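You operate a simulated robot arm through the tools that you are given. There is no shell and no other tool. Be economical: measure what you need, move in short steps, check, and stop when the job is done.

Carry out the task below with a simulated robot arm. There is one attempt and no reset: what you move stays moved.

## Task
Soak the pink and the white scoop clean in the full sink, then let the water out.
Fine: scoops on the wire rack; lift the grey pipe out onto the narrow drainer and watch the bowl run dry.
Where things are to end (x, y in the base frame): grey drain pipe within 0.06 m of [0.27, -0.51].
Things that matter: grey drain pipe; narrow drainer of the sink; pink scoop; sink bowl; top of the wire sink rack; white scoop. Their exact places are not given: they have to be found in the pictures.

It is judged by the outcome, as a careful person would: the job done as asked, and still so three seconds after it is handed in. It fails if anything else is knocked over, pushed out of place, dropped, spilled or broken.

## Robot
A 7-joint arm with a two-finger parallel gripper on a trunk, on a base that drives. Base frame: it is fixed to the floor where the robot stands at the start and does not move with it; the origin is under the middle of the robot, x ahead of it, y to its left, z up; the surface under the hand at the start is at about z = 0.8. Readings come in m, degrees, newtons and seconds.
Its first joint turns from -166.0 to 166.0 degrees. Places, roughly: narrow drainer of the sink [0.3, -0.6, 0.8]; sink bowl [0.6, -0.3, 0.7]; top of the wire sink rack [0.9, 0, 0.8]. Payload 3.43 kg.
The TCP is the grasp point between the finger pads, 0.034 m short of the fingertips. In the tool frame z runs along the fingers and y along their closing line. Largest opening 0.128 m; finger width 0.024, thickness 0.012; the body of the gripper, 0.048 by 0.13 m, starts 0.096 m behind the TCP.
Orientation is that of the tool frame in the base frame, as a unit quaternion [w, x, y, z]. With the fingers straight down and closing along the base's y, the tool's x points along the base's -x, its y along +y and its z along -z.

## Interface
- The arm moves only by the tool servo_tool. Its argument "deltas" is a list that holds one entry, the list of rows, each a list of 6 numbers: the shift along the tool's x, y, z in m, then the turn, a rotation vector about the tool's x, y, z in degrees. In form: [[[tx, ty, tz, rx, ry, rz], ...]]. A call has 1 to 10 rows; each row is the pose to reach, as a shift and turn from the pose commanded when the call began, along the tool's axes at that moment. "grip" is the opening, from 0 (shut) to 1 (fully open), set as the call begins (left out, the last holds). Each row takes 0.2 s and may step no farther than 0.05 m and 8.6 degrees from the row before; otherwise, or with a gripper value out of range, the whole call is refused. Where a pose cannot be reached the arm comes as near as it can. A force on the tool above 40 N (or 10 N above the force at the start of the call, whichever is more), or a blocked arm, ends the call early, and 0.2 s more pass. Each finger travels about 0.153 m/s and halts on what it meets, pressing with about 35 N; the grip force reading is that of the motor and also rises with nothing between the fingers. The clock runs only during rows and for 0.2 s after the last one: add rows that repeat a pose to give the fingers time. It gives the time, the measured TCP pose, the force on the tool (base axes), the opening and the grip force at its end, in the units of the frame above (readings bear some noise), with the torque about the TCP (base axes, N m) and any sound that the robot's microphone picked up, and new pictures: "pictures" is both (left out), scene, wrist or none.
- Cameras (640 x 400 px; columns grow to the right, rows downward): "scene" is now at [0.1578, 0.1625, 1.3608]; the picture's right is [-0.83, -0.56, 0.01], its down [-0.36, 0.52, -0.77] and it looks along [0.42, -0.65, -0.63] (base axes); focal length 253 px, centre (320, 200). "wrist" rides on the gripper at [0.076, -0.011, -0.16] in the tool frame; the picture's right is [0.15, 0.99, 0.00], its down [-0.88, 0.13, -0.46] and it looks along [-0.45, 0.07, 0.89] (tool axes); focal length 234 px, centre (320, 200).
- steer(legs): drives the robot by 1 to 6 legs, each [ahead, turn to the left] in m and degrees, along the robot's own axes; the way and the turn of a leg run together, so that a leg with both is an arc; at most 1.5 m and 180 degrees a leg. The arm and the cameras ride along, it lands a little off, and it stops where it bumps. It gives what a move gives, and a new picture of the scene camera.
- pan_tilt(pan, tilt): turns the head with the scene camera to pan (to the left, within 120 degrees either way) and tilt (down, from -29 to 69), counted from straight ahead of the robot. It gives what a move gives, and a new picture of the scene camera.
- probe_pixels(camera, pixels): there is no depth. For up to 12 entries [column, row, z] of the newest picture of that camera ("zoom" is the newest enlarged one), the place [x, y] in the base frame at which the ray of that pixel passes the height z, good to about 0.002 m. The clock stands still meanwhile.
- enlarge(camera, box): a new picture of the part [left, top, right, bottom] of that camera's present view, enlarged. The clock stands still meanwhile.
- sign_off(): hands the job in; it is judged then, once.

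Go step by step. Measure first, check grasps and placings, and put right what went wrong. The budget is 80 turns and 260 pictures, counting those below and the enlarged ones. Unless the task says otherwise, let go and move clear before handing in, and close with one line.

The tools are called after "Request:" by a JSON object that holds its "op" and its "data". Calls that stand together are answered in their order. servo_tool: Moves the arm, as the interface text tells. Its arguments: {"type":"object","properties":{"deltas":{"type":"array"},"grip":{"type":"number"},"pictures":{"type":"string","enum":["both","scene","wrist","none"]}},"required":["deltas"]} The other tools are called the same way: steer (legs) drives the base; pan_tilt (pan, tilt) turns the head that bears the scene camera; probe_pixels (camera, pixels) gives the place at which the rays of pixels pass given heights; enlarge (camera, box) takes an enlarged picture of a part of a camera's view; sign_off () hands the job in.

At the start:

```text
clock: 0.0
ee_pos: [0.6662, 0.0553, 1.1599]
orientation: [-0.001, 0.0, 1.0, 0.0]
wrist_force: [-0.6, -0.4, -0.5]
moment: [-0.01, 0.01, 0.01]
width: 0.1283
grasp_force: 0.0
robot x, y, heading: [-0.0015, -0.0044, -0.0]
head pan, tilt: [-56.2, 38.9]
```

scene: 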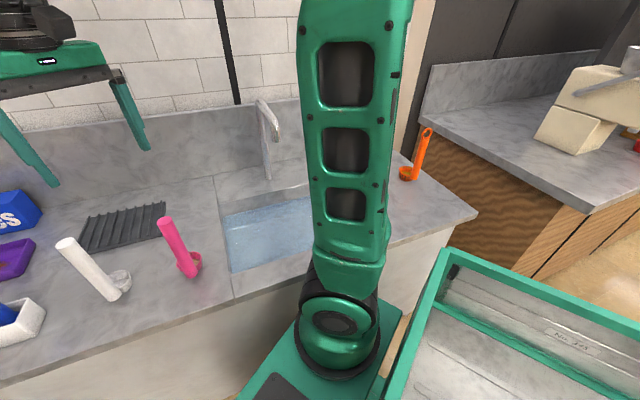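
wrist: 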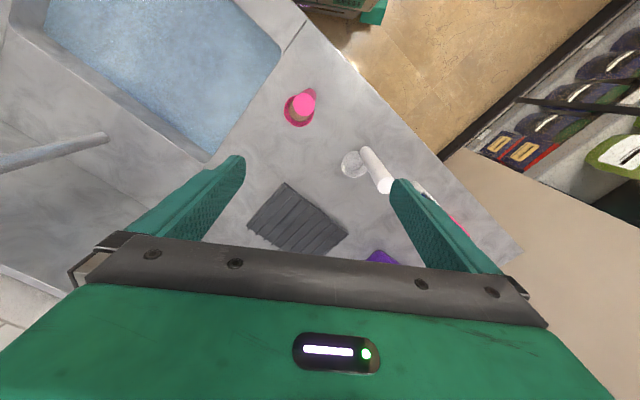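

The scene shows the pink scoop near (180,250), the white one near (95,270), the grey rack near (120,228), and the sink partly hidden behind the arm. I'll take enlarged views before moving anything.

Request:
{"op": "enlarge", "data": {"camera": "scene", "box": [0, 150, 320, 350]}}

Request:
{"op": "enlarge", "data": {"camera": "wrist", "box": [160, 0, 480, 270]}}

Request:
{"op": "probe_pixels", "data": {"camera": "scene", "pixels": [[188, 265, 0.8], [118, 285, 0.8], [80, 248, 0.8], [165, 205, 0.8], [95, 215, 0.8], [165, 235, 0.8], [218, 190, 0.8], [232, 272, 0.8], [405, 175, 0.8], [475, 215, 0.8], [265, 150, 0.8], [232, 300, 0.8]]}}

Request:
{"op": "probe_pixels", "data": {"camera": "wrist", "pixels": [[300, 108, 0.82], [352, 163, 0.82], [285, 183, 0.8], [247, 228, 0.8], [347, 235, 0.8], [208, 162, 0.8], [280, 50, 0.8], [303, 20, 0.8], [40, 10, 0.8], [450, 150, 0.8], [380, 257, 0.8]]}}

```text
2.00 times, centred on (160, 250) of scene
```

zoom: 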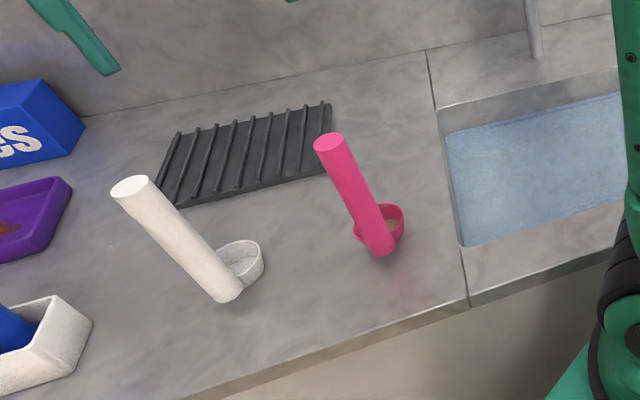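

```text
1.48 times, centred on (320, 135) of wrist
```

zoom: 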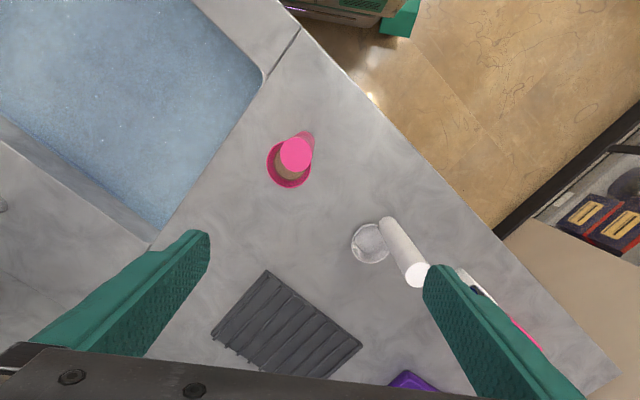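

```text
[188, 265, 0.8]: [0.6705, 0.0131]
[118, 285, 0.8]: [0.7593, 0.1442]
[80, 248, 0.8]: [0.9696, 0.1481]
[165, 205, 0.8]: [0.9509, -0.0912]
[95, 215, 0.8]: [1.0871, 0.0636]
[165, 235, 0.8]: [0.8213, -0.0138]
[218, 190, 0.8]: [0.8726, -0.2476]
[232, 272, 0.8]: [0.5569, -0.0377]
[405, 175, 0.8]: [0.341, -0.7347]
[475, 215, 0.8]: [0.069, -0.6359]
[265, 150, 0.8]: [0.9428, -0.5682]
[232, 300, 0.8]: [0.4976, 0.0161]
```

```text
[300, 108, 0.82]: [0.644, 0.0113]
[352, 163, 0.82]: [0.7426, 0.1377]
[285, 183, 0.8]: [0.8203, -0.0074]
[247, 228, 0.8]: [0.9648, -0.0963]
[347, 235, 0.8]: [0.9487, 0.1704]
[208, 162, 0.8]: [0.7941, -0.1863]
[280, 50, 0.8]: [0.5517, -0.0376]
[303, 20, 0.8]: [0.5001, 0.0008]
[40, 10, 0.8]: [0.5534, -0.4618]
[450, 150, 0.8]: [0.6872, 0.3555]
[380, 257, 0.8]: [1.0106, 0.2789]
```

The pink scoop's base is near (0.66, 0.02), the white's near (0.75, 0.15), and the rack is about (0.95, 0.03). The pipe is hidden, so I'll move the hand at height over the sink and look with the wrist camera.

Request:
{"op": "servo_tool", "data": {"deltas": [[[0.02, -0.05, 0, 0, 0, 0], [0.04, -0.1, 0, 0, 0, 0], [0.06, -0.15, 0, 0, 0, 0], [0.07, -0.2, 0, 0, 0, 0], [0.08, -0.25, 0, 0, 0, 0], [0.09, -0.3, 0, 0, 0, 0], [0.1, -0.33, 0, 0, 0, 0]]], "pictures": "both"}}

```text
refused: row 1 steps farther than a row can; nothing moved
```

The first step was over the 0.05 m limit, so I'll use smaller ones.

Request:
{"op": "servo_tool", "data": {"deltas": [[[0.01, -0.045, 0, 0, 0, 0], [0.02, -0.09, 0, 0, 0, 0], [0.03, -0.135, 0, 0, 0, 0], [0.04, -0.18, 0, 0, 0, 0], [0.05, -0.225, 0, 0, 0, 0], [0.06, -0.27, 0, 0, 0, 0], [0.07, -0.315, 0, 0, 0, 0], [0.07, -0.315, 0, 0, 0, 0]]], "pictures": "both"}}

```text
clock: 1.8
ee_pos: [0.582, -0.2569, 1.1711]
orientation: [0.006, 0.0, 1.0, 0.001]
wrist_force: [-0.1, 0.3, -0.2]
moment: [-0.01, -0.01, 0.0]
width: 0.1279
grasp_force: 0.1
robot x, y, heading: [-0.0015, 0.0005, 0.1]
head pan, tilt: [-56.2, 38.9]
```

scene: 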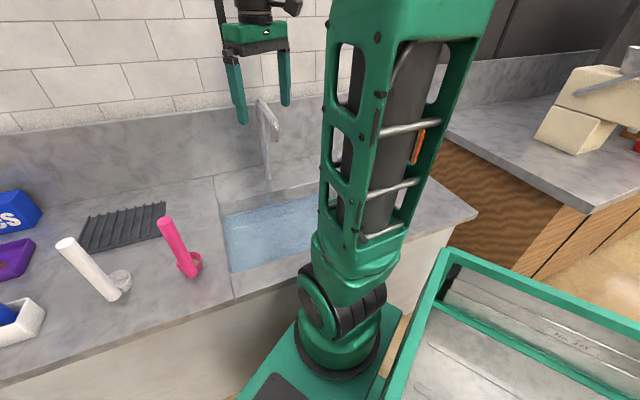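
wrist: 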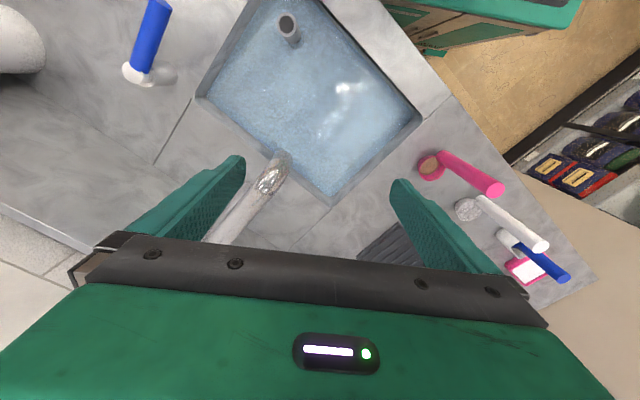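

The wrist view shows the grey pipe standing in the bowl at (288,25), a blue-handled scoop on the narrow drainer side at (148,60), and the faucet at (270,180). I'll enlarge and measure these.

Request:
{"op": "enlarge", "data": {"camera": "wrist", "box": [100, 0, 420, 200]}}

Request:
{"op": "enlarge", "data": {"camera": "wrist", "box": [380, 100, 620, 290]}}

Request:
{"op": "probe_pixels", "data": {"camera": "wrist", "pixels": [[286, 22, 0.8], [286, 22, 0.75], [293, 40, 0.75], [260, 0, 0.8], [197, 95, 0.8], [333, 203, 0.8], [422, 120, 0.8], [135, 72, 0.8], [160, 5, 0.9], [155, 160, 0.8], [280, 155, 0.9], [170, 78, 0.8]]}}

```text
2.00 times, centred on (260, 100) of wrist
```

zoom: 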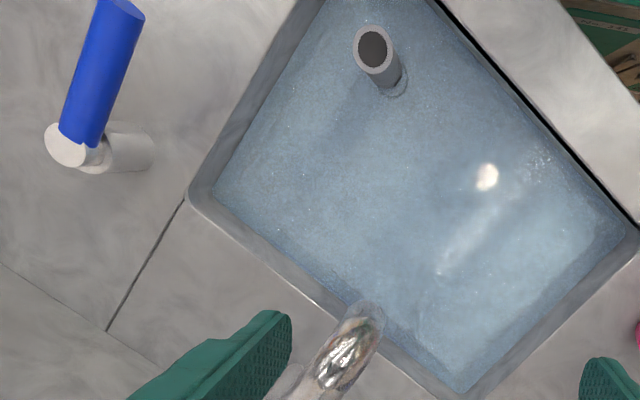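

```text
2.11 times, centred on (500, 195) of wrist
```

zoom: 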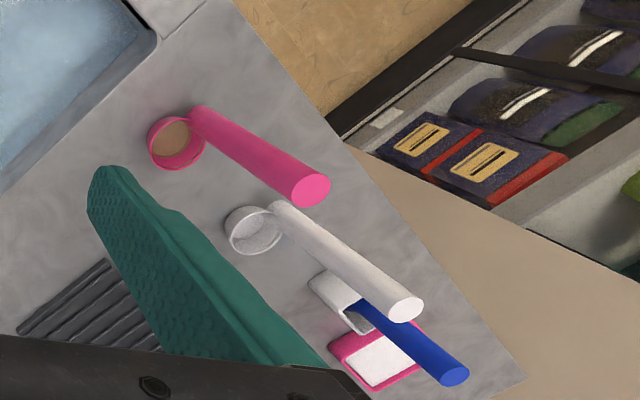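

```text
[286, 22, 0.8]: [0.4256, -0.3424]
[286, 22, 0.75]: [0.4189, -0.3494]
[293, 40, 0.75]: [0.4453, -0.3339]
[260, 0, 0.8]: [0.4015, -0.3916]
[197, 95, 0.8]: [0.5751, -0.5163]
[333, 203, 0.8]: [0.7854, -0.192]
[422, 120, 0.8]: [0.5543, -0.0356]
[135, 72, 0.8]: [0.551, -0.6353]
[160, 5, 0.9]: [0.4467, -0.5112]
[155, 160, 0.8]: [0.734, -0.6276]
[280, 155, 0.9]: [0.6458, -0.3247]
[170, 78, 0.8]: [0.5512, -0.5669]
```

The bowl's edges run about 34° off the base axes, and the pipe stands in its near-right corner. Next I'll triangulate the handle tops of pink, scene (164,221) and wrist (496,190), and white, scene (65,244) and wrist (541,246).

Request:
{"op": "probe_pixels", "data": {"camera": "scene", "pixels": [[164, 221.5, 0.9], [164, 221.5, 0.95], [164, 221.5, 1.0], [65, 244, 0.9], [65, 244, 0.95], [65, 244, 1.0], [188, 275, 0.8], [113, 297, 0.8]]}}

Request:
{"op": "probe_pixels", "data": {"camera": "wrist", "pixels": [[495.7, 190.3, 0.9], [495.7, 190.3, 0.95], [495.7, 190.3, 1.0], [541.2, 246.2, 0.9], [541.2, 246.2, 0.95], [541.2, 246.2, 1.0], [430, 167, 0.8], [430, 167, 0.82], [467, 210, 0.82], [443, 156, 0.81], [481, 200, 0.81]]}}

```text
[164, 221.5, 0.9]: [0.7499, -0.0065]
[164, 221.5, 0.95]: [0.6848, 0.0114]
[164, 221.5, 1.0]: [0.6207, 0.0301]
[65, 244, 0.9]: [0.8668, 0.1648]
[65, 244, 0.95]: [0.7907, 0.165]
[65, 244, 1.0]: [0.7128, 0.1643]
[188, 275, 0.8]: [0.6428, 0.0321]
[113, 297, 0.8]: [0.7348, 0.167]
```

```text
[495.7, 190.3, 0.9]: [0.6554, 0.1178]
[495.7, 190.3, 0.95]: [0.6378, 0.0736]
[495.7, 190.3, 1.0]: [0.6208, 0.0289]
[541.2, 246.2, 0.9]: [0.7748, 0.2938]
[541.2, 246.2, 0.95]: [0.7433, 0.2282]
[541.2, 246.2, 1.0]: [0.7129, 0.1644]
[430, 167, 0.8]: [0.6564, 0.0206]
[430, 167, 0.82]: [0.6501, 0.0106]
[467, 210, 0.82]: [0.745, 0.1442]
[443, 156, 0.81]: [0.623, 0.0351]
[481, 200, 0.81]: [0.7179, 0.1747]
```

Both rays agree. The pink handle top is (0.621, 0.030, 1.00) and the white is (0.713, 0.164, 1.00), both vertical, with cups on the wall side. Before planning the dip I'll triangulate the faucet tip, the pipe and the rack.

Request:
{"op": "enlarge", "data": {"camera": "scene", "box": [200, 80, 360, 180]}}

Request:
{"op": "probe_pixels", "data": {"camera": "scene", "pixels": [[274, 140, 0.9], [274, 140, 0.95], [274, 140, 1.0], [274, 140, 1.05], [80, 250, 0.8], [90, 218, 0.8], [166, 202, 0.8], [166, 235, 0.8], [166, 202, 0.82], [90, 218, 0.82], [166, 235, 0.82], [80, 250, 0.82]]}}

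Request:
{"op": "probe_pixels", "data": {"camera": "wrist", "pixels": [[283, 153, 0.9], [283, 153, 0.95], [283, 153, 1.0], [283, 153, 1.05], [270, 182, 1.0], [270, 182, 1.05], [357, 258, 0.82], [387, 222, 0.82]]}}

```text
4.00 times, centred on (280, 130) of scene
```

zoom: 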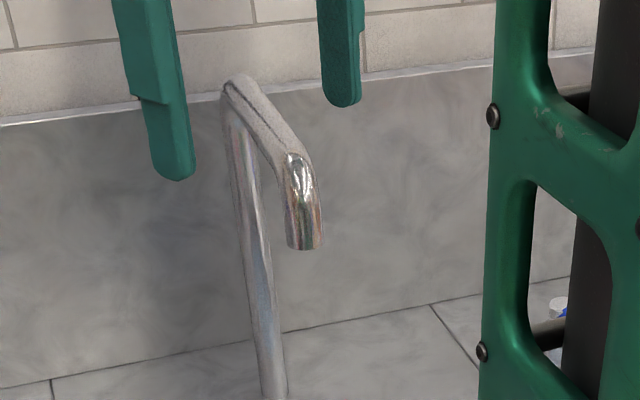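

```text
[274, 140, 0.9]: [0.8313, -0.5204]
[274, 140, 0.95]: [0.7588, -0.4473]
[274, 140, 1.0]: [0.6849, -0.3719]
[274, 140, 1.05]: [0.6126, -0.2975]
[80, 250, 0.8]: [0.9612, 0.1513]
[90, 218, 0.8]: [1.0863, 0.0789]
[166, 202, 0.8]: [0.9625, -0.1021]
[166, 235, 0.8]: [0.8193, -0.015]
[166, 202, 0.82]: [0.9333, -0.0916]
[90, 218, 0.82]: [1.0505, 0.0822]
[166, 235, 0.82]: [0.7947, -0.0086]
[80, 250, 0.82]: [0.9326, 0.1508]
```

```text
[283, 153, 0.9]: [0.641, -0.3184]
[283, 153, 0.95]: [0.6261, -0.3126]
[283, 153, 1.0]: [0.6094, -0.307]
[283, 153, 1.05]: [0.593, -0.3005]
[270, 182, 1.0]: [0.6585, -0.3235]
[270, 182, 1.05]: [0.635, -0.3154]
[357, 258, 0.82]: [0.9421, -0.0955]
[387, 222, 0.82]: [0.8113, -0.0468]
```

The faucet tip is about (0.61, -0.30, 1.04), so I'll dip in the left-front part of the bowl, near (0.58, -0.15). First I'll move over the pink handle, staying high.

Request:
{"op": "servo_tool", "data": {"deltas": [[[0.0, 0.048, 0, 0, 0, 0], [-0.01, 0.096, 0, 0, 0, 0], [-0.02, 0.144, 0, 0, 0, 0], [-0.03, 0.192, 0, 0, 0, 0], [-0.035, 0.24, 0, 0, 0, 0], [-0.039, 0.287, 0, 0, 0, 0], [-0.039, 0.287, 0.04, 0, 0, 0], [-0.039, 0.287, 0.05, 0, 0, 0], [-0.039, 0.287, 0.05, 0, 0, 0]]], "grip": 0.75, "pictures": "both"}}

```text
clock: 3.8
ee_pos: [0.6201, 0.0279, 1.1157]
orientation: [0.007, 0.0, 1.0, 0.0]
wrist_force: [-0.4, 0.2, 0.2]
moment: [0.0, -0.01, -0.01]
width: 0.0962
grasp_force: 0.0
robot x, y, heading: [-0.0004, -0.0027, 0.1]
head pan, tilt: [-56.2, 38.9]
```

scene: 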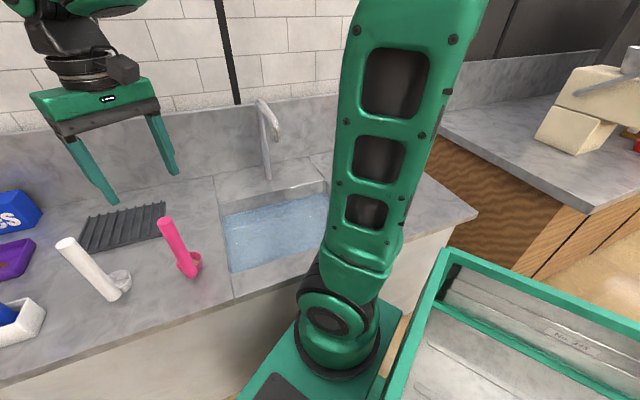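
wrist: 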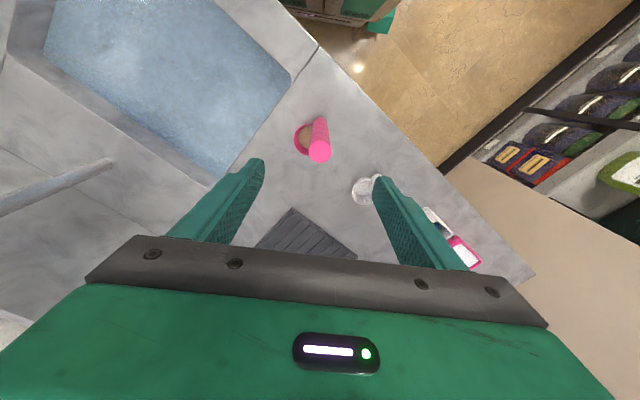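

The hand is over pink, and its handle top shows at (319,154). I'll confirm its position at z=1.0.

Request:
{"op": "probe_pixels", "data": {"camera": "wrist", "pixels": [[319, 154, 1.0], [319, 154, 0.99], [309, 154, 1.0], [330, 154, 1.0]]}}

```text
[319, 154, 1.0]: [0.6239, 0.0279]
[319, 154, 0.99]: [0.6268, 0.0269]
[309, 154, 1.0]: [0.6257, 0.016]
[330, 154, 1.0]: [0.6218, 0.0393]
```

That matches, so I'll descend straight to z≈0.965 around the handle.

Request:
{"op": "servo_tool", "data": {"deltas": [[[-0.001, 0.001, 0.045, 0, 0, 0], [-0.002, 0.001, 0.09, 0, 0, 0], [-0.002, 0.001, 0.13, 0, 0, 0], [-0.002, 0.001, 0.15, 0, 0, 0], [-0.002, 0.001, 0.15, 0, 0, 0]]], "pictures": "both"}}

```text
clock: 5.0
ee_pos: [0.6233, 0.0312, 0.9665]
orientation: [0.006, 0.0, 1.0, 0.0]
wrist_force: [0.1, 0.9, -0.1]
moment: [0.01, 0.01, 0.01]
width: 0.0963
grasp_force: 0.1
robot x, y, heading: [-0.0006, -0.0031, 0.0]
head pan, tilt: [-56.2, 38.9]
```

scene: 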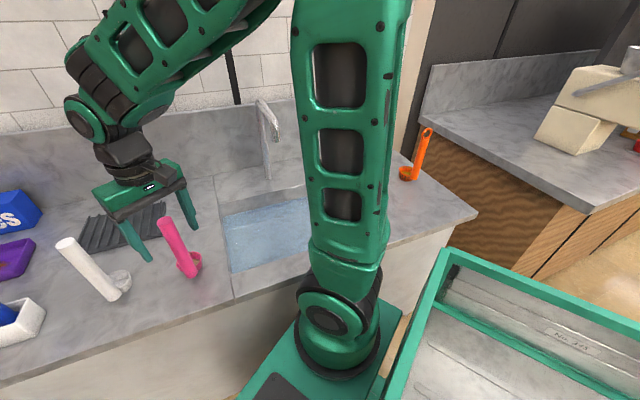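
wrist: 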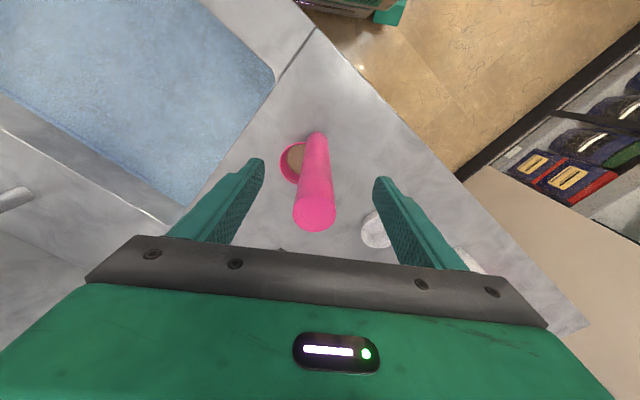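

The handle (315,215) lies between the fingers in the wrist view, so I'll close.

Request:
{"op": "servo_tool", "data": {"deltas": [[[0, 0, 0, 0, 0, 0], [0, 0, 0, 0, 0, 0], [0, 0, 0, 0, 0, 0], [0, 0, 0, 0, 0, 0]]], "grip": 0, "pictures": "wrist"}}

```text
clock: 6.0
ee_pos: [0.622, 0.0319, 0.9668]
orientation: [0.005, 0.0, 1.0, 0.001]
wrist_force: [0.6, -0.5, 0.3]
moment: [0.04, 0.0, 0.02]
width: 0.027
grasp_force: 35.4
robot x, y, heading: [-0.0001, 0.0004, -0.2]
head pan, tilt: [-56.2, 38.9]
```

wrist: 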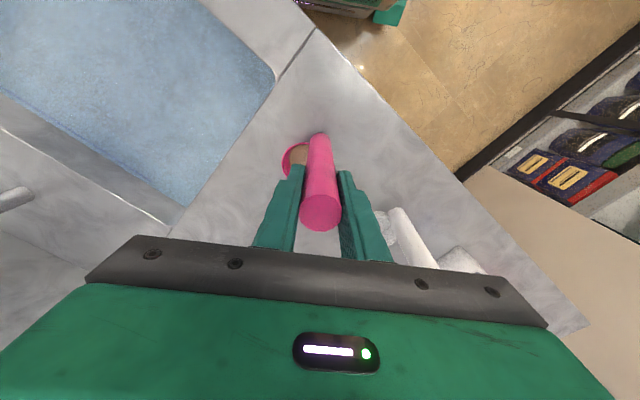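

The grip holds at 27 mm and 35 N. I'll lift 6 cm, carry it over the left-front part of the bowl and check there before dipping.

Request:
{"op": "servo_tool", "data": {"deltas": [[[0, 0, -0.03, 0, 0, 0], [0, 0, -0.06, 0, 0, 0], [0.008, -0.045, -0.06, 0, 0, 0], [0.016, -0.09, -0.06, 0, 0, 0], [0.024, -0.135, -0.06, 0, 0, 0], [0.036, -0.18, -0.06, 0, 0, 0], [0.036, -0.184, -0.06, 0, 0, 0], [0.036, -0.184, -0.06, 0, 0, 0]]], "pictures": "both"}}

```text
clock: 7.8
ee_pos: [0.5867, -0.1508, 1.0277]
orientation: [0.005, 0.0, 1.0, 0.0]
wrist_force: [-0.1, -0.4, -0.5]
moment: [-0.02, 0.03, -0.01]
width: 0.027
grasp_force: 35.1
robot x, y, heading: [-0.003, -0.0018, -0.1]
head pan, tilt: [-56.2, 38.9]
```

scene: 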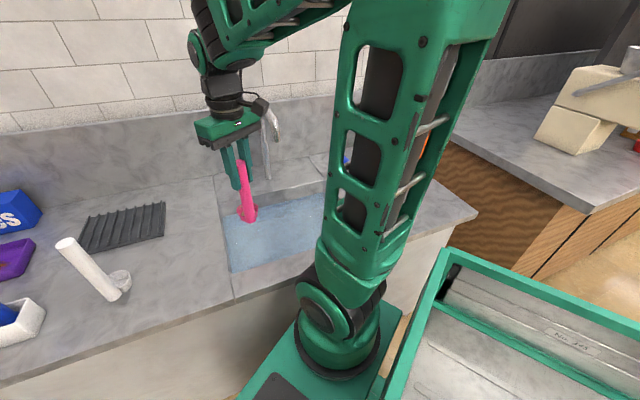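
wrist: 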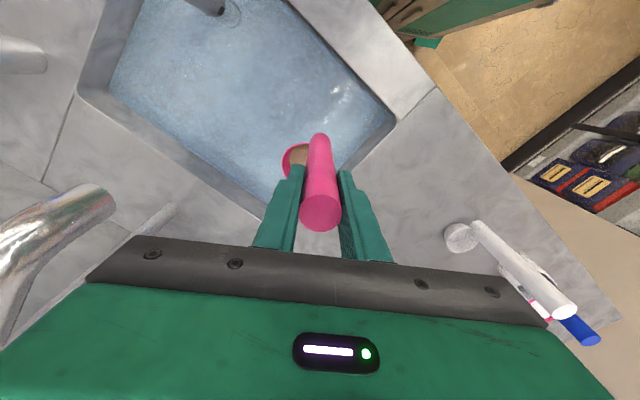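

The cup, at about (0.617, -0.171), is over water, and the faucet at left (60,220) is clear by about 8 cm. I'll lower in slow steps.

Request:
{"op": "servo_tool", "data": {"deltas": [[[0, 0, 0.03, 0, 0, 0], [0, 0, 0.06, 0, 0, 0], [0, 0, 0.09, 0, 0, 0], [0, 0, 0.11, 0, 0, 0], [0, 0, 0.125, 0, 0, 0], [0, 0, 0.135, 0, 0, 0], [0, 0, 0.135, 0, 0, 0]]], "pictures": "both"}}

```text
clock: 9.4
ee_pos: [0.5877, -0.1559, 0.8898]
orientation: [0.005, 0.0, 1.0, 0.0]
wrist_force: [-0.9, -0.1, 0.1]
moment: [0.01, -0.02, 0.01]
width: 0.0269
grasp_force: 35.2
robot x, y, heading: [0.0016, -0.0021, -0.2]
head pan, tilt: [-56.2, 38.9]
```

scene: 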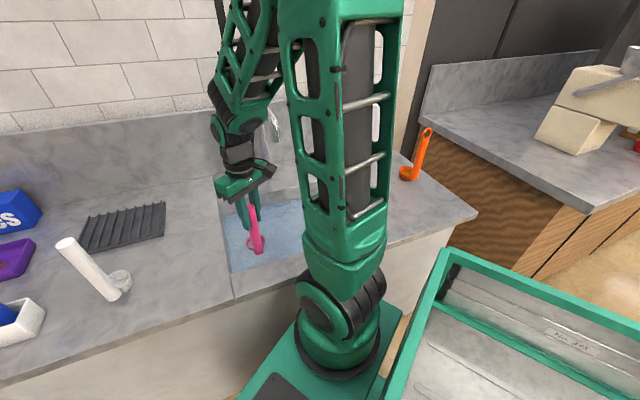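
wrist: 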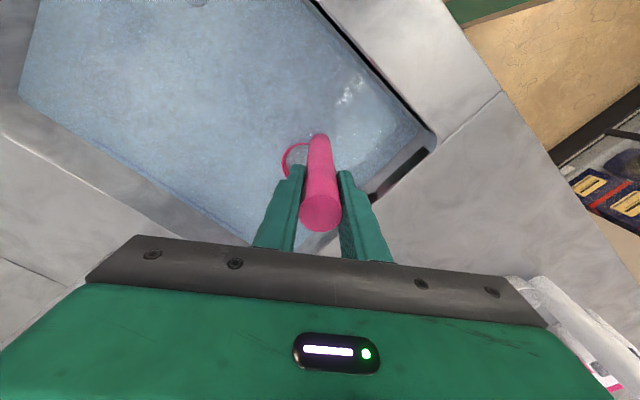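

Request:
{"op": "enlarge", "data": {"camera": "scene", "box": [200, 170, 328, 250]}}

Request:
{"op": "enlarge", "data": {"camera": "wrist", "box": [240, 100, 400, 200]}}

```text
5.00 times, centred on (264, 210) of scene
```

zoom: 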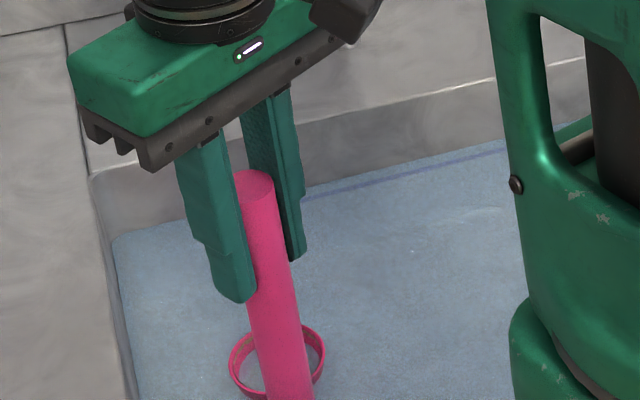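

```text
4.00 times, centred on (320, 150) of wrist
```

zoom: 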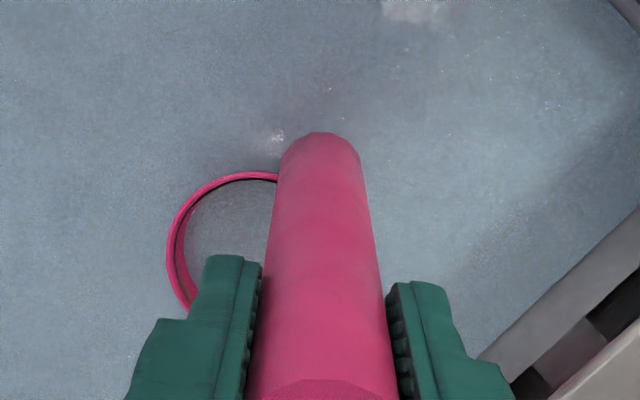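

The cup's rim still stands slightly above the water. I'll go about 4 cm deeper in small steps and watch the force.

Request:
{"op": "servo_tool", "data": {"deltas": [[[0, 0, 0.01, 0, 0, 0], [0, 0, 0.02, 0, 0, 0], [0, 0, 0.03, 0, 0, 0], [0, 0, 0.038, 0, 0, 0], [0, 0, 0.038, 0, 0, 0], [0, 0, 0.038, 0, 0, 0], [0, 0, 0.038, 0, 0, 0], [0, 0, 0.038, 0, 0, 0], [0, 0, 0.038, 0, 0, 0]]], "pictures": "both"}}

Request:
{"op": "enlarge", "data": {"camera": "scene", "box": [200, 170, 328, 250]}}

```text
clock: 11.4
ee_pos: [0.5912, -0.1554, 0.854]
orientation: [0.007, 0.0, 1.0, 0.001]
wrist_force: [-0.3, 0.2, -1.7]
moment: [0.0, 0.04, 0.0]
width: 0.0269
grasp_force: 35.2
robot x, y, heading: [0.0045, -0.0028, -0.2]
head pan, tilt: [-56.2, 38.9]
```

scene: 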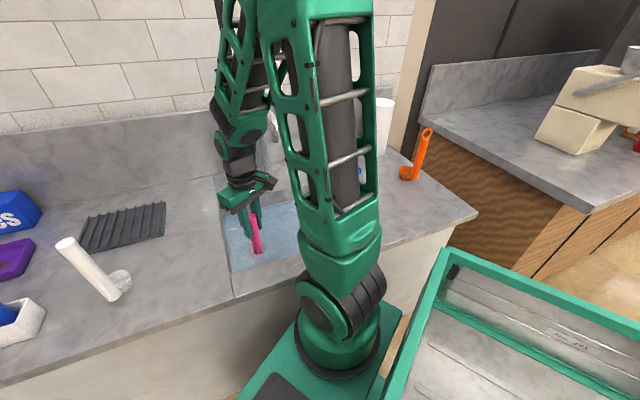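
wrist: 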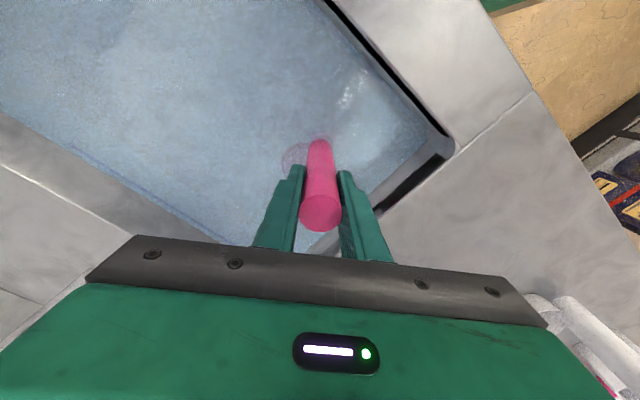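

```text
5.00 times, centred on (264, 210) of scene
```

zoom: 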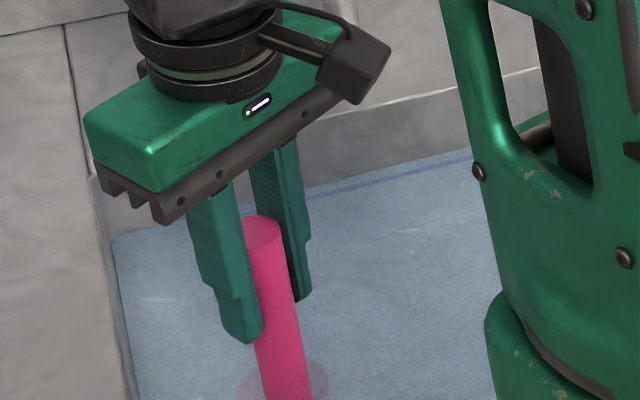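

The cup is now under the surface, a faint ring at (300,155). I'll let it soak with gentle small swishes.

Request:
{"op": "servo_tool", "data": {"deltas": [[[0, 0, 0, 0, 0, 0], [0.015, 0, 0, 0, 0, 0], [0, 0, 0, 0, 0, 0], [-0.015, 0, 0, 0, 0, 0], [0, 0, 0, 0, 0, 0], [0.015, 0, 0, 0, 0, 0], [0, 0, 0, 0, 0, 0], [-0.015, 0, 0, 0, 0, 0], [0, 0, 0, 0, 0, 0], [0, 0, 0, 0, 0, 0]]], "pictures": "none"}}

Request:
{"op": "servo_tool", "data": {"deltas": [[[0, 0, 0, 0, 0, 0], [0, 0, 0, 0, 0, 0], [0, 0, 0, 0, 0, 0], [0, 0, 0, 0, 0, 0], [0, 0, 0, 0, 0, 0], [0, 0, 0, 0, 0, 0], [0, 0, 0, 0, 0, 0], [0, 0, 0, 0, 0, 0], [0, 0, 0, 0, 0, 0], [0, 0, 0, 0, 0, 0]]], "pictures": "none"}}

Request:
{"op": "servo_tool", "data": {"deltas": [[[0, 0, 0, 0, 0, 0], [0, 0, 0, 0, 0, 0], [0, 0, 0, 0, 0, 0], [0, 0, 0, 0, 0, 0], [0, 0, 0, 0, 0, 0], [0, 0, 0, 0, 0, 0], [0, 0, 0, 0, 0, 0], [0, 0, 0, 0, 0, 0], [0, 0, 0, 0, 0, 0], [0, 0, 0, 0, 0, 0]]], "pictures": "wrist"}}

Request:
{"op": "enlarge", "data": {"camera": "wrist", "box": [260, 110, 360, 172]}}

```text
clock: 13.6
ee_pos: [0.5897, -0.1552, 0.8541]
orientation: [0.007, 0.0, 1.0, 0.0]
wrist_force: [-0.1, 0.3, -1.1]
moment: [0.03, 0.02, -0.02]
width: 0.027
grasp_force: 34.6
robot x, y, heading: [-0.0029, -0.0005, 0.3]
head pan, tilt: [-56.2, 38.9]
```

```text
clock: 15.8
ee_pos: [0.5895, -0.1556, 0.8548]
orientation: [0.005, -0.001, 1.0, 0.001]
wrist_force: [0.0, 0.0, -1.3]
moment: [0.02, 0.05, 0.0]
width: 0.0271
grasp_force: 35.4
robot x, y, heading: [0.0018, 0.0016, 0.0]
head pan, tilt: [-56.2, 38.9]
```

```text
clock: 18.0
ee_pos: [0.5897, -0.1554, 0.8557]
orientation: [0.006, 0.0, 1.0, 0.001]
wrist_force: [-0.2, 0.1, -0.7]
moment: [0.03, 0.04, 0.0]
width: 0.027
grasp_force: 34.6
robot x, y, heading: [-0.0022, 0.0006, -0.1]
head pan, tilt: [-56.2, 38.9]
```

wrist: 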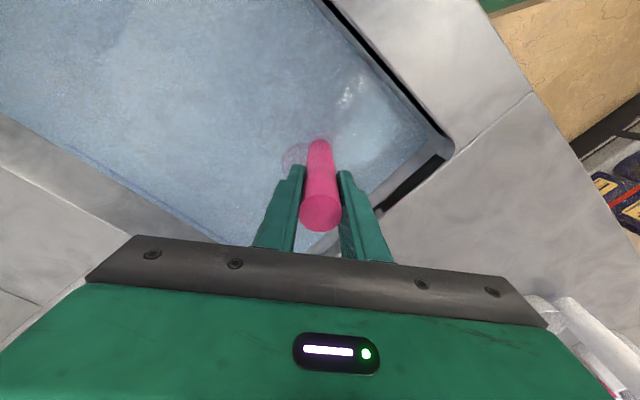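

```text
6.40 times, centred on (310, 141) of wrist
```

zoom: 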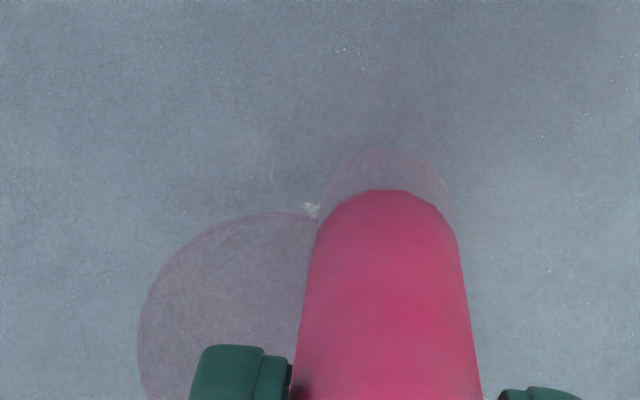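

It has soaked about 7 s. I'll lift it clear above the bowl and look inside the cup.

Request:
{"op": "servo_tool", "data": {"deltas": [[[0, 0, -0.03, 0, 0, 0], [0, 0, -0.06, 0, 0, 0], [0, 0, -0.09, 0, 0, 0], [0, 0, -0.13, 0, 0, 0], [0, 0, -0.17, 0, 0, 0], [0, 0, -0.175, 0, 0, 0], [0, 0, -0.175, 0, 0, 0]]], "pictures": "both"}}

Request:
{"op": "enlarge", "data": {"camera": "wrist", "box": [260, 110, 360, 172]}}

Request:
{"op": "enlarge", "data": {"camera": "scene", "box": [200, 140, 328, 220]}}

```text
clock: 19.6
ee_pos: [0.5882, -0.1568, 1.0295]
orientation: [0.005, 0.001, 1.0, 0.0]
wrist_force: [0.6, 0.2, -1.6]
moment: [0.03, -0.02, 0.01]
width: 0.0273
grasp_force: 34.8
robot x, y, heading: [-0.0003, -0.0018, 0.1]
head pan, tilt: [-56.2, 38.9]
```

scene: 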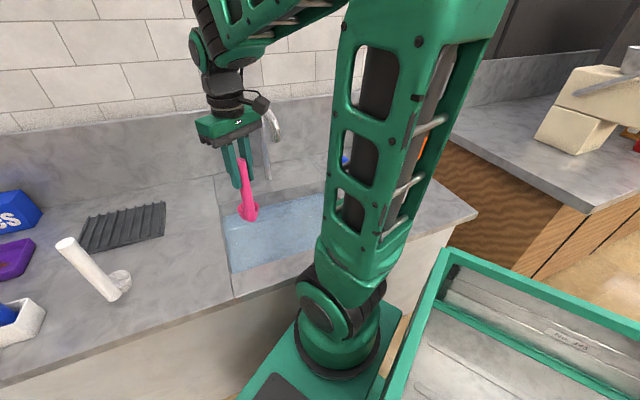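
wrist: 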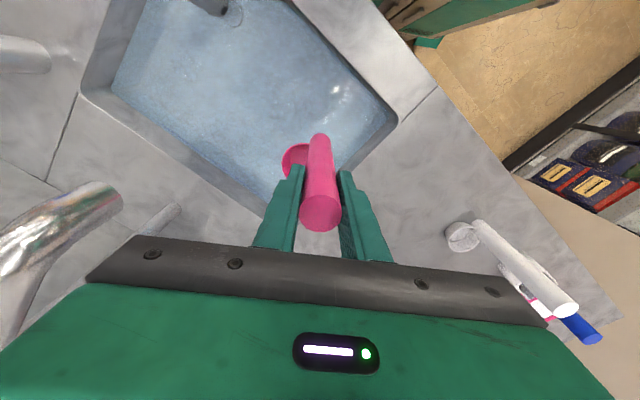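

```text
6.40 times, centred on (310, 141) of wrist
```

zoom: 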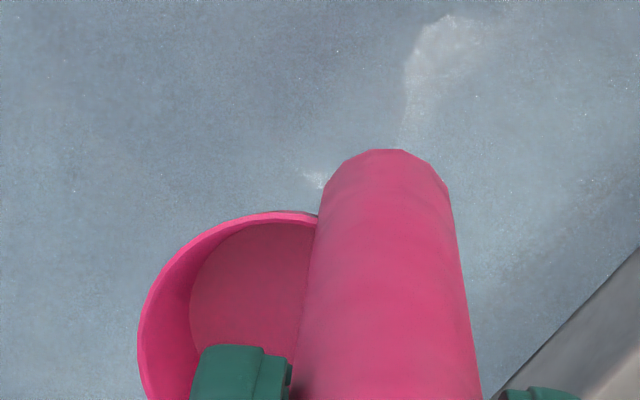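

```text
5.00 times, centred on (264, 180) of scene
```

zoom: 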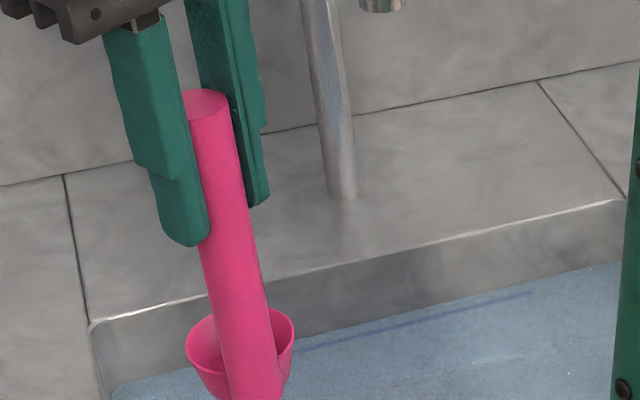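

The pink cup is clean. I'll carry it to the right-hand part of the rack, about (0.887, 0.004), still high.

Request:
{"op": "servo_tool", "data": {"deltas": [[[-0.0374, 0.02, 0, 0, 0, 0], [-0.0748, 0.04, 0, 0, 0, 0], [-0.112, 0.06, 0, 0, 0, 0], [-0.15, 0.08, 0, 0, 0, 0], [-0.187, 0.1, 0, 0, 0, 0], [-0.224, 0.12, 0, 0, 0, 0], [-0.262, 0.14, 0, 0, 0, 0], [-0.299, 0.16, 0, 0, 0, 0], [-0.299, 0.16, 0, 0, 0, 0]]], "pictures": "both"}}

Request:
{"op": "enlarge", "data": {"camera": "scene", "box": [60, 150, 220, 270]}}

```text
clock: 21.6
ee_pos: [0.8877, 0.0059, 1.0322]
orientation: [0.006, 0.001, 1.0, 0.001]
wrist_force: [-0.6, 0.3, -0.6]
moment: [-0.01, 0.01, -0.02]
width: 0.0269
grasp_force: 35.3
robot x, y, heading: [0.0028, 0.002, 0.0]
head pan, tilt: [-56.2, 38.9]
```

scene: 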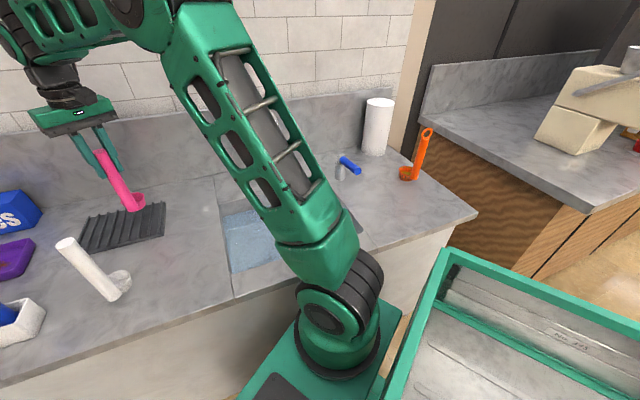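
wrist: 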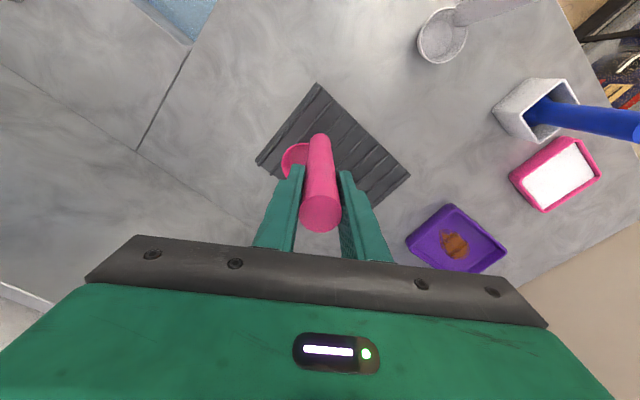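

```text
3.33 times, centred on (140, 210) of scene
```

zoom: 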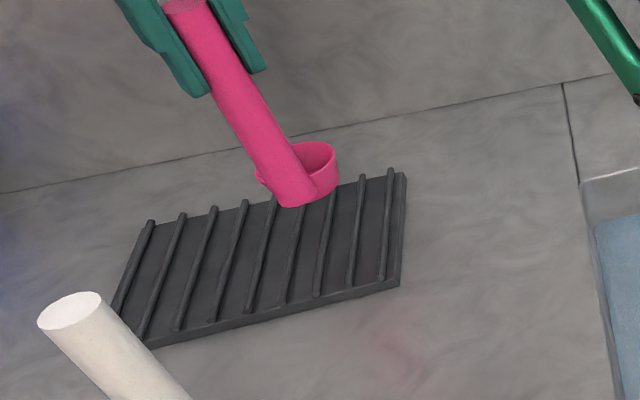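

Scoop is above the rack. I'll re-measure the rack corners, wrist (318,83), (257,160), (410,175), to refine the drop spot.

Request:
{"op": "probe_pixels", "data": {"camera": "wrist", "pixels": [[318, 83, 0.81], [257, 160, 0.81], [410, 175, 0.81], [318, 83, 0.82], [257, 160, 0.82], [410, 175, 0.82]]}}

Request:
{"op": "probe_pixels", "data": {"camera": "zoom", "pixels": [[400, 288, 0.8], [405, 172, 0.81], [150, 348, 0.8], [400, 275, 0.81], [405, 172, 0.82], [150, 337, 0.81], [150, 220, 0.81]]}}

```text
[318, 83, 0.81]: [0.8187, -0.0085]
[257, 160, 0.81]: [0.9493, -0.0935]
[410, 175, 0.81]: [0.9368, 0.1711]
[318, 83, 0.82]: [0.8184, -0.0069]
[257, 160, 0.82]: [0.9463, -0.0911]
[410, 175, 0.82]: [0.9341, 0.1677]
```

```text
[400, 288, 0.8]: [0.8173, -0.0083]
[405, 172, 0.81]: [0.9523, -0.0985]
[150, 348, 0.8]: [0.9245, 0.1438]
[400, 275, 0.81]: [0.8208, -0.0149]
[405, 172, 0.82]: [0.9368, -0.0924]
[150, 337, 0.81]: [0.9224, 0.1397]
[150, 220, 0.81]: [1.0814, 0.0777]
```

The drop spot is about 5 cm inside the front and right edges, which is good. I'll lower to just above the ribs, then creep down.

Request:
{"op": "servo_tool", "data": {"deltas": [[[0, 0, 0.02, 0, 0, 0], [0, 0, 0.033, 0, 0, 0], [0, 0, 0.038, 0, 0, 0], [0, 0, 0.038, 0, 0, 0]]], "pictures": "scene"}}

Request:
{"op": "enlarge", "data": {"camera": "scene", "box": [60, 150, 220, 270]}}

```text
clock: 22.6
ee_pos: [0.8899, 0.0027, 0.9957]
orientation: [0.005, 0.001, 1.0, 0.001]
wrist_force: [0.1, 0.1, -0.7]
moment: [0.01, 0.03, -0.01]
width: 0.027
grasp_force: 34.9
robot x, y, heading: [0.0009, -0.0012, 0.1]
head pan, tilt: [-56.2, 38.9]
```

scene: 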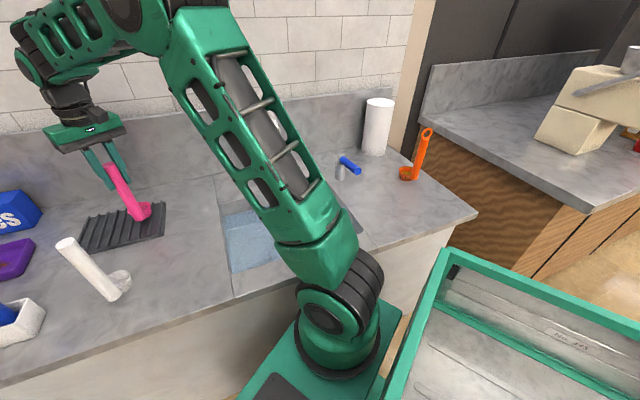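

```text
3.33 times, centred on (140, 210) of scene
```

zoom: 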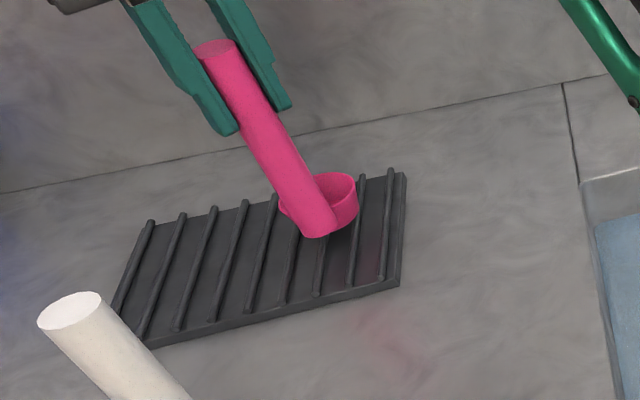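

Request:
{"op": "servo_tool", "data": {"deltas": [[[0, 0, 0.003, 0, 0, 0], [0, 0, 0.006, 0, 0, 0], [0, 0, 0.008, 0, 0, 0], [0, 0, 0.008, 0, 0, 0]]], "pictures": "none"}}

Request:
{"op": "servo_tool", "data": {"deltas": [[[0, 0, 0.002, 0, 0, 0], [0, 0, 0.003, 0, 0, 0], [0, 0, 0.004, 0, 0, 0], [0, 0, 0.004, 0, 0, 0]]], "pictures": "scene"}}

Request:
{"op": "enlarge", "data": {"camera": "scene", "box": [60, 150, 220, 270]}}

```text
clock: 23.6
ee_pos: [0.888, 0.004, 0.9859]
orientation: [0.006, 0.0, 1.0, 0.0]
wrist_force: [0.5, 0.1, -0.2]
moment: [0.03, 0.02, -0.01]
width: 0.0269
grasp_force: 34.6
robot x, y, heading: [-0.0014, 0.0003, 0.1]
head pan, tilt: [-56.2, 38.9]
```

```text
clock: 24.6
ee_pos: [0.8873, 0.0051, 0.984]
orientation: [0.005, 0.0, 1.0, 0.0]
wrist_force: [0.2, 0.1, -0.9]
moment: [0.02, 0.05, 0.01]
width: 0.0269
grasp_force: 35.6
robot x, y, heading: [-0.0034, -0.004, 0.0]
head pan, tilt: [-56.2, 38.9]
```

scene: 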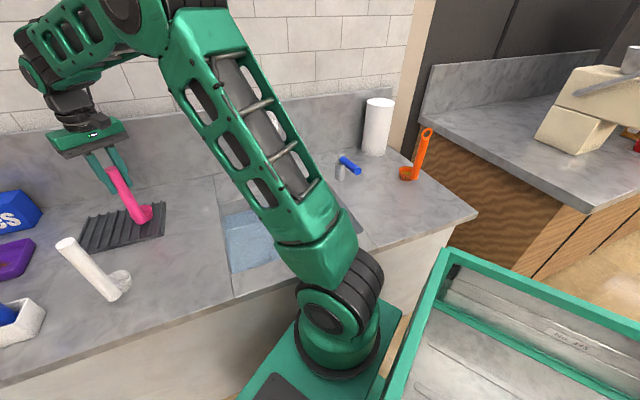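

```text
3.33 times, centred on (140, 210) of scene
```

zoom: 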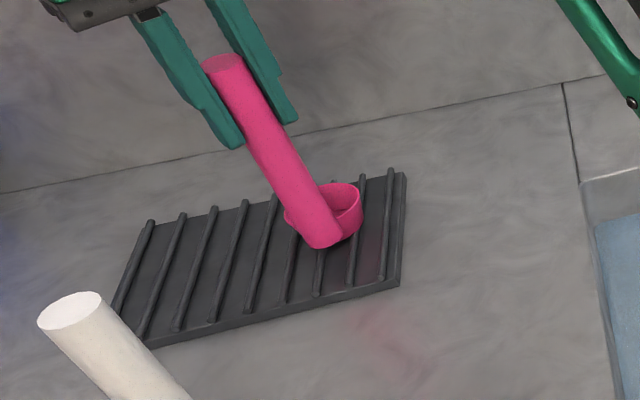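

There's no contact force yet, so I'll keep creeping down.

Request:
{"op": "servo_tool", "data": {"deltas": [[[0, 0, 0.002, 0, 0, 0], [0, 0, 0.004, 0, 0, 0], [0, 0, 0.004, 0, 0, 0]]], "pictures": "none"}}

Request:
{"op": "servo_tool", "data": {"deltas": [[[0, 0, 0.002, 0, 0, 0], [0, 0, 0.004, 0, 0, 0], [0, 0, 0.004, 0, 0, 0]]], "pictures": "none"}}

```text
clock: 25.4
ee_pos: [0.887, 0.0033, 0.9807]
orientation: [0.007, 0.0, 1.0, -0.001]
wrist_force: [-1.0, 0.0, 1.6]
moment: [0.02, 0.09, -0.02]
width: 0.0271
grasp_force: 35.2
robot x, y, heading: [0.0, -0.0004, 0.0]
head pan, tilt: [-56.2, 38.9]
```

```text
clock: 26.2
ee_pos: [0.8873, 0.0036, 0.9763]
orientation: [0.007, 0.0, 1.0, 0.001]
wrist_force: [-1.1, 1.4, 27.6]
moment: [-0.29, -0.27, 0.0]
width: 0.0273
grasp_force: 34.8
robot x, y, heading: [-0.0016, -0.0022, -0.2]
head pan, tilt: [-56.2, 38.9]
```

It touched down at z≈0.978 with 28 N. I'll ease back about 2.5 mm to unload, then open partway.

Request:
{"op": "servo_tool", "data": {"deltas": [[[0, 0, -0.0025, 0, 0, 0], [0, 0, -0.0025, 0, 0, 0]]], "pictures": "none"}}

Request:
{"op": "servo_tool", "data": {"deltas": [[[0, 0, 0, 0, 0, 0], [0, 0, 0, 0, 0, 0], [0, 0, 0, 0, 0, 0]]], "grip": 0.45, "pictures": "both"}}

```text
clock: 26.8
ee_pos: [0.8879, 0.0043, 0.9758]
orientation: [0.005, 0.0, 1.0, 0.001]
wrist_force: [3.3, -0.2, 7.1]
moment: [-0.15, -0.55, 0.04]
width: 0.0273
grasp_force: 34.8
robot x, y, heading: [0.0006, 0.0016, -0.1]
head pan, tilt: [-56.2, 38.9]
```

```text
clock: 27.6
ee_pos: [0.8878, 0.0037, 0.976]
orientation: [0.005, 0.0, 1.0, 0.001]
wrist_force: [-0.6, 0.1, -0.7]
moment: [0.02, -0.01, -0.01]
width: 0.0579
grasp_force: 0.1
robot x, y, heading: [0.0009, -0.0027, -0.2]
head pan, tilt: [-56.2, 38.9]
```

scene: 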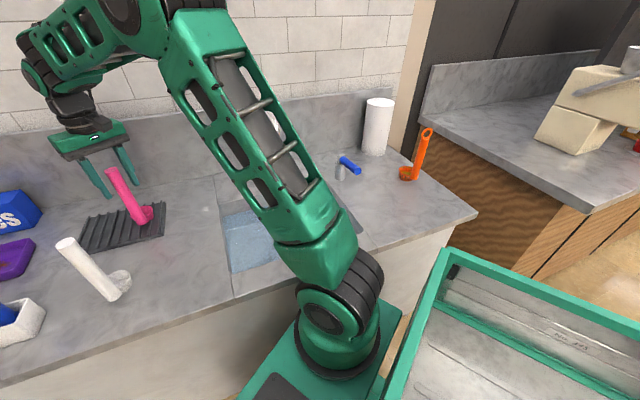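
wrist: 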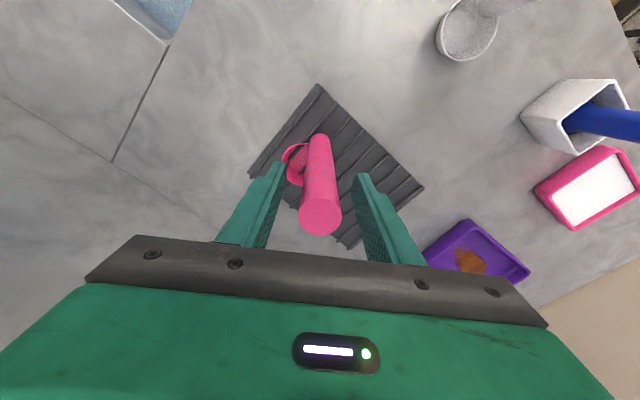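

It stands upright on the rack after release. I'll raise straight up and check it stays.

Request:
{"op": "servo_tool", "data": {"deltas": [[[0, 0, -0.03, 0, 0, 0], [0, 0, -0.07, 0, 0, 0], [0, 0, -0.11, 0, 0, 0], [0, 0, -0.15, 0, 0, 0], [0, 0, -0.15, 0, 0, 0]]], "grip": 0.75, "pictures": "both"}}

Request:
{"op": "enlarge", "data": {"camera": "scene", "box": [60, 150, 220, 270]}}

```text
clock: 28.8
ee_pos: [0.8822, 0.0053, 1.1303]
orientation: [0.005, 0.0, 1.0, 0.0]
wrist_force: [-1.1, -1.1, 0.2]
moment: [-0.01, 0.01, -0.01]
width: 0.0958
grasp_force: 0.1
robot x, y, heading: [-0.0012, -0.0047, -0.1]
head pan, tilt: [-56.2, 38.9]
```

scene: 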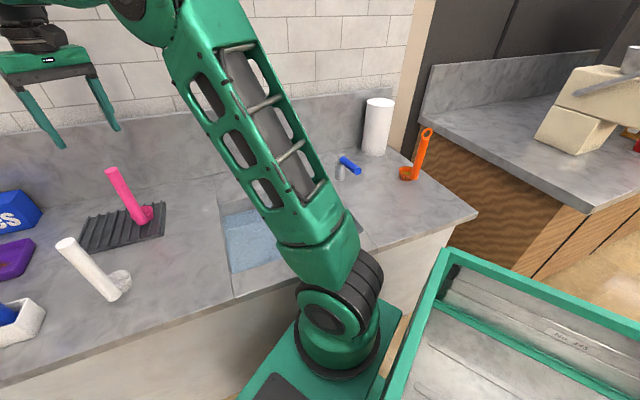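
wrist: 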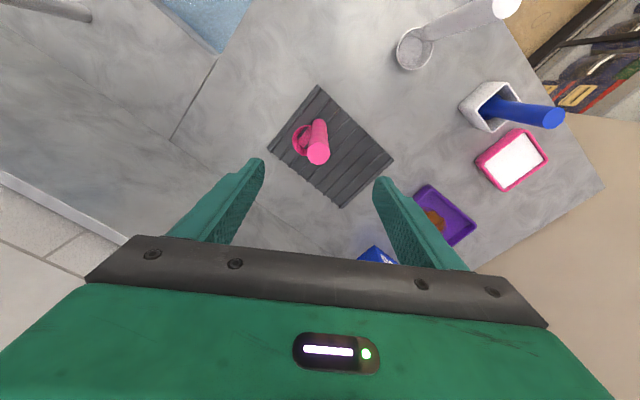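

```text
3.33 times, centred on (140, 210) of scene
```

zoom: 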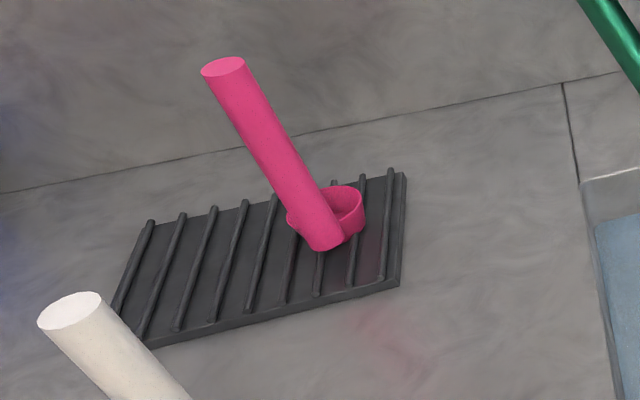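

Pink stands on the rack. Next is white, so I'll move over its handle at (0.713, 0.164).

Request:
{"op": "servo_tool", "data": {"deltas": [[[0.03, 0.028, 0, 0, 0, 0], [0.06, 0.056, 0, 0, 0, 0], [0.09, 0.084, 0, 0, 0, 0], [0.12, 0.112, 0, 0, 0, 0], [0.15, 0.14, 0, 0, 0, 0], [0.169, 0.159, 0.01, 0, 0, 0], [0.169, 0.159, 0.015, 0, 0, 0], [0.169, 0.159, 0.015, 0, 0, 0]]], "pictures": "wrist"}}

```text
clock: 30.6
ee_pos: [0.7179, 0.1604, 1.1111]
orientation: [0.005, 0.0, 1.0, 0.001]
wrist_force: [0.9, 0.8, 0.2]
moment: [-0.03, -0.05, 0.02]
width: 0.0959
grasp_force: 0.1
robot x, y, heading: [-0.0001, -0.0013, -0.1]
head pan, tilt: [-56.2, 38.9]
```

wrist: 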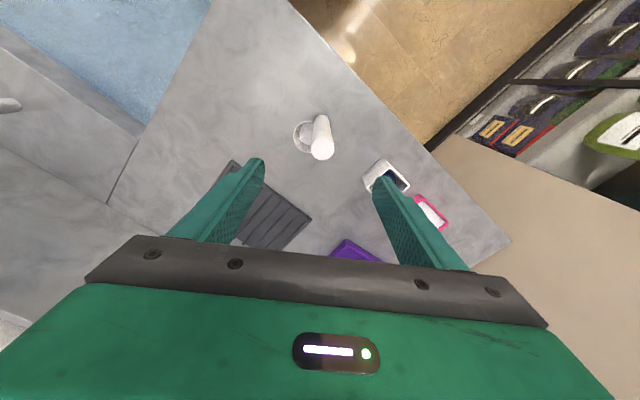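

Request:
{"op": "probe_pixels", "data": {"camera": "wrist", "pixels": [[322, 151, 1.0], [385, 175, 0.85], [375, 190, 0.9]]}}

Request:
{"op": "enlarge", "data": {"camera": "wrist", "box": [280, 90, 460, 230]}}

```text
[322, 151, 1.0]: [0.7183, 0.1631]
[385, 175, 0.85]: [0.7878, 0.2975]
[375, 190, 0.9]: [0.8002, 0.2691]
```

```text
2.86 times, centred on (370, 160) of wrist
```

zoom: 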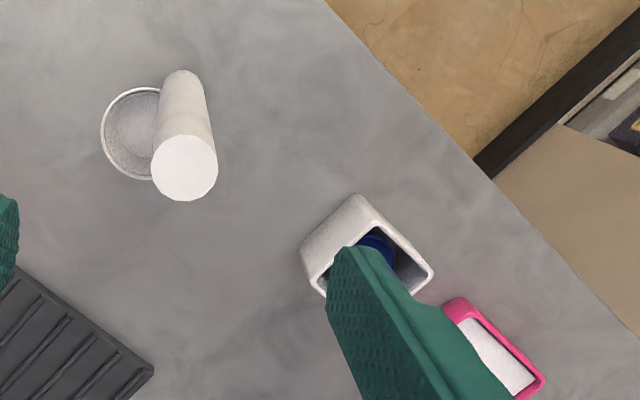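

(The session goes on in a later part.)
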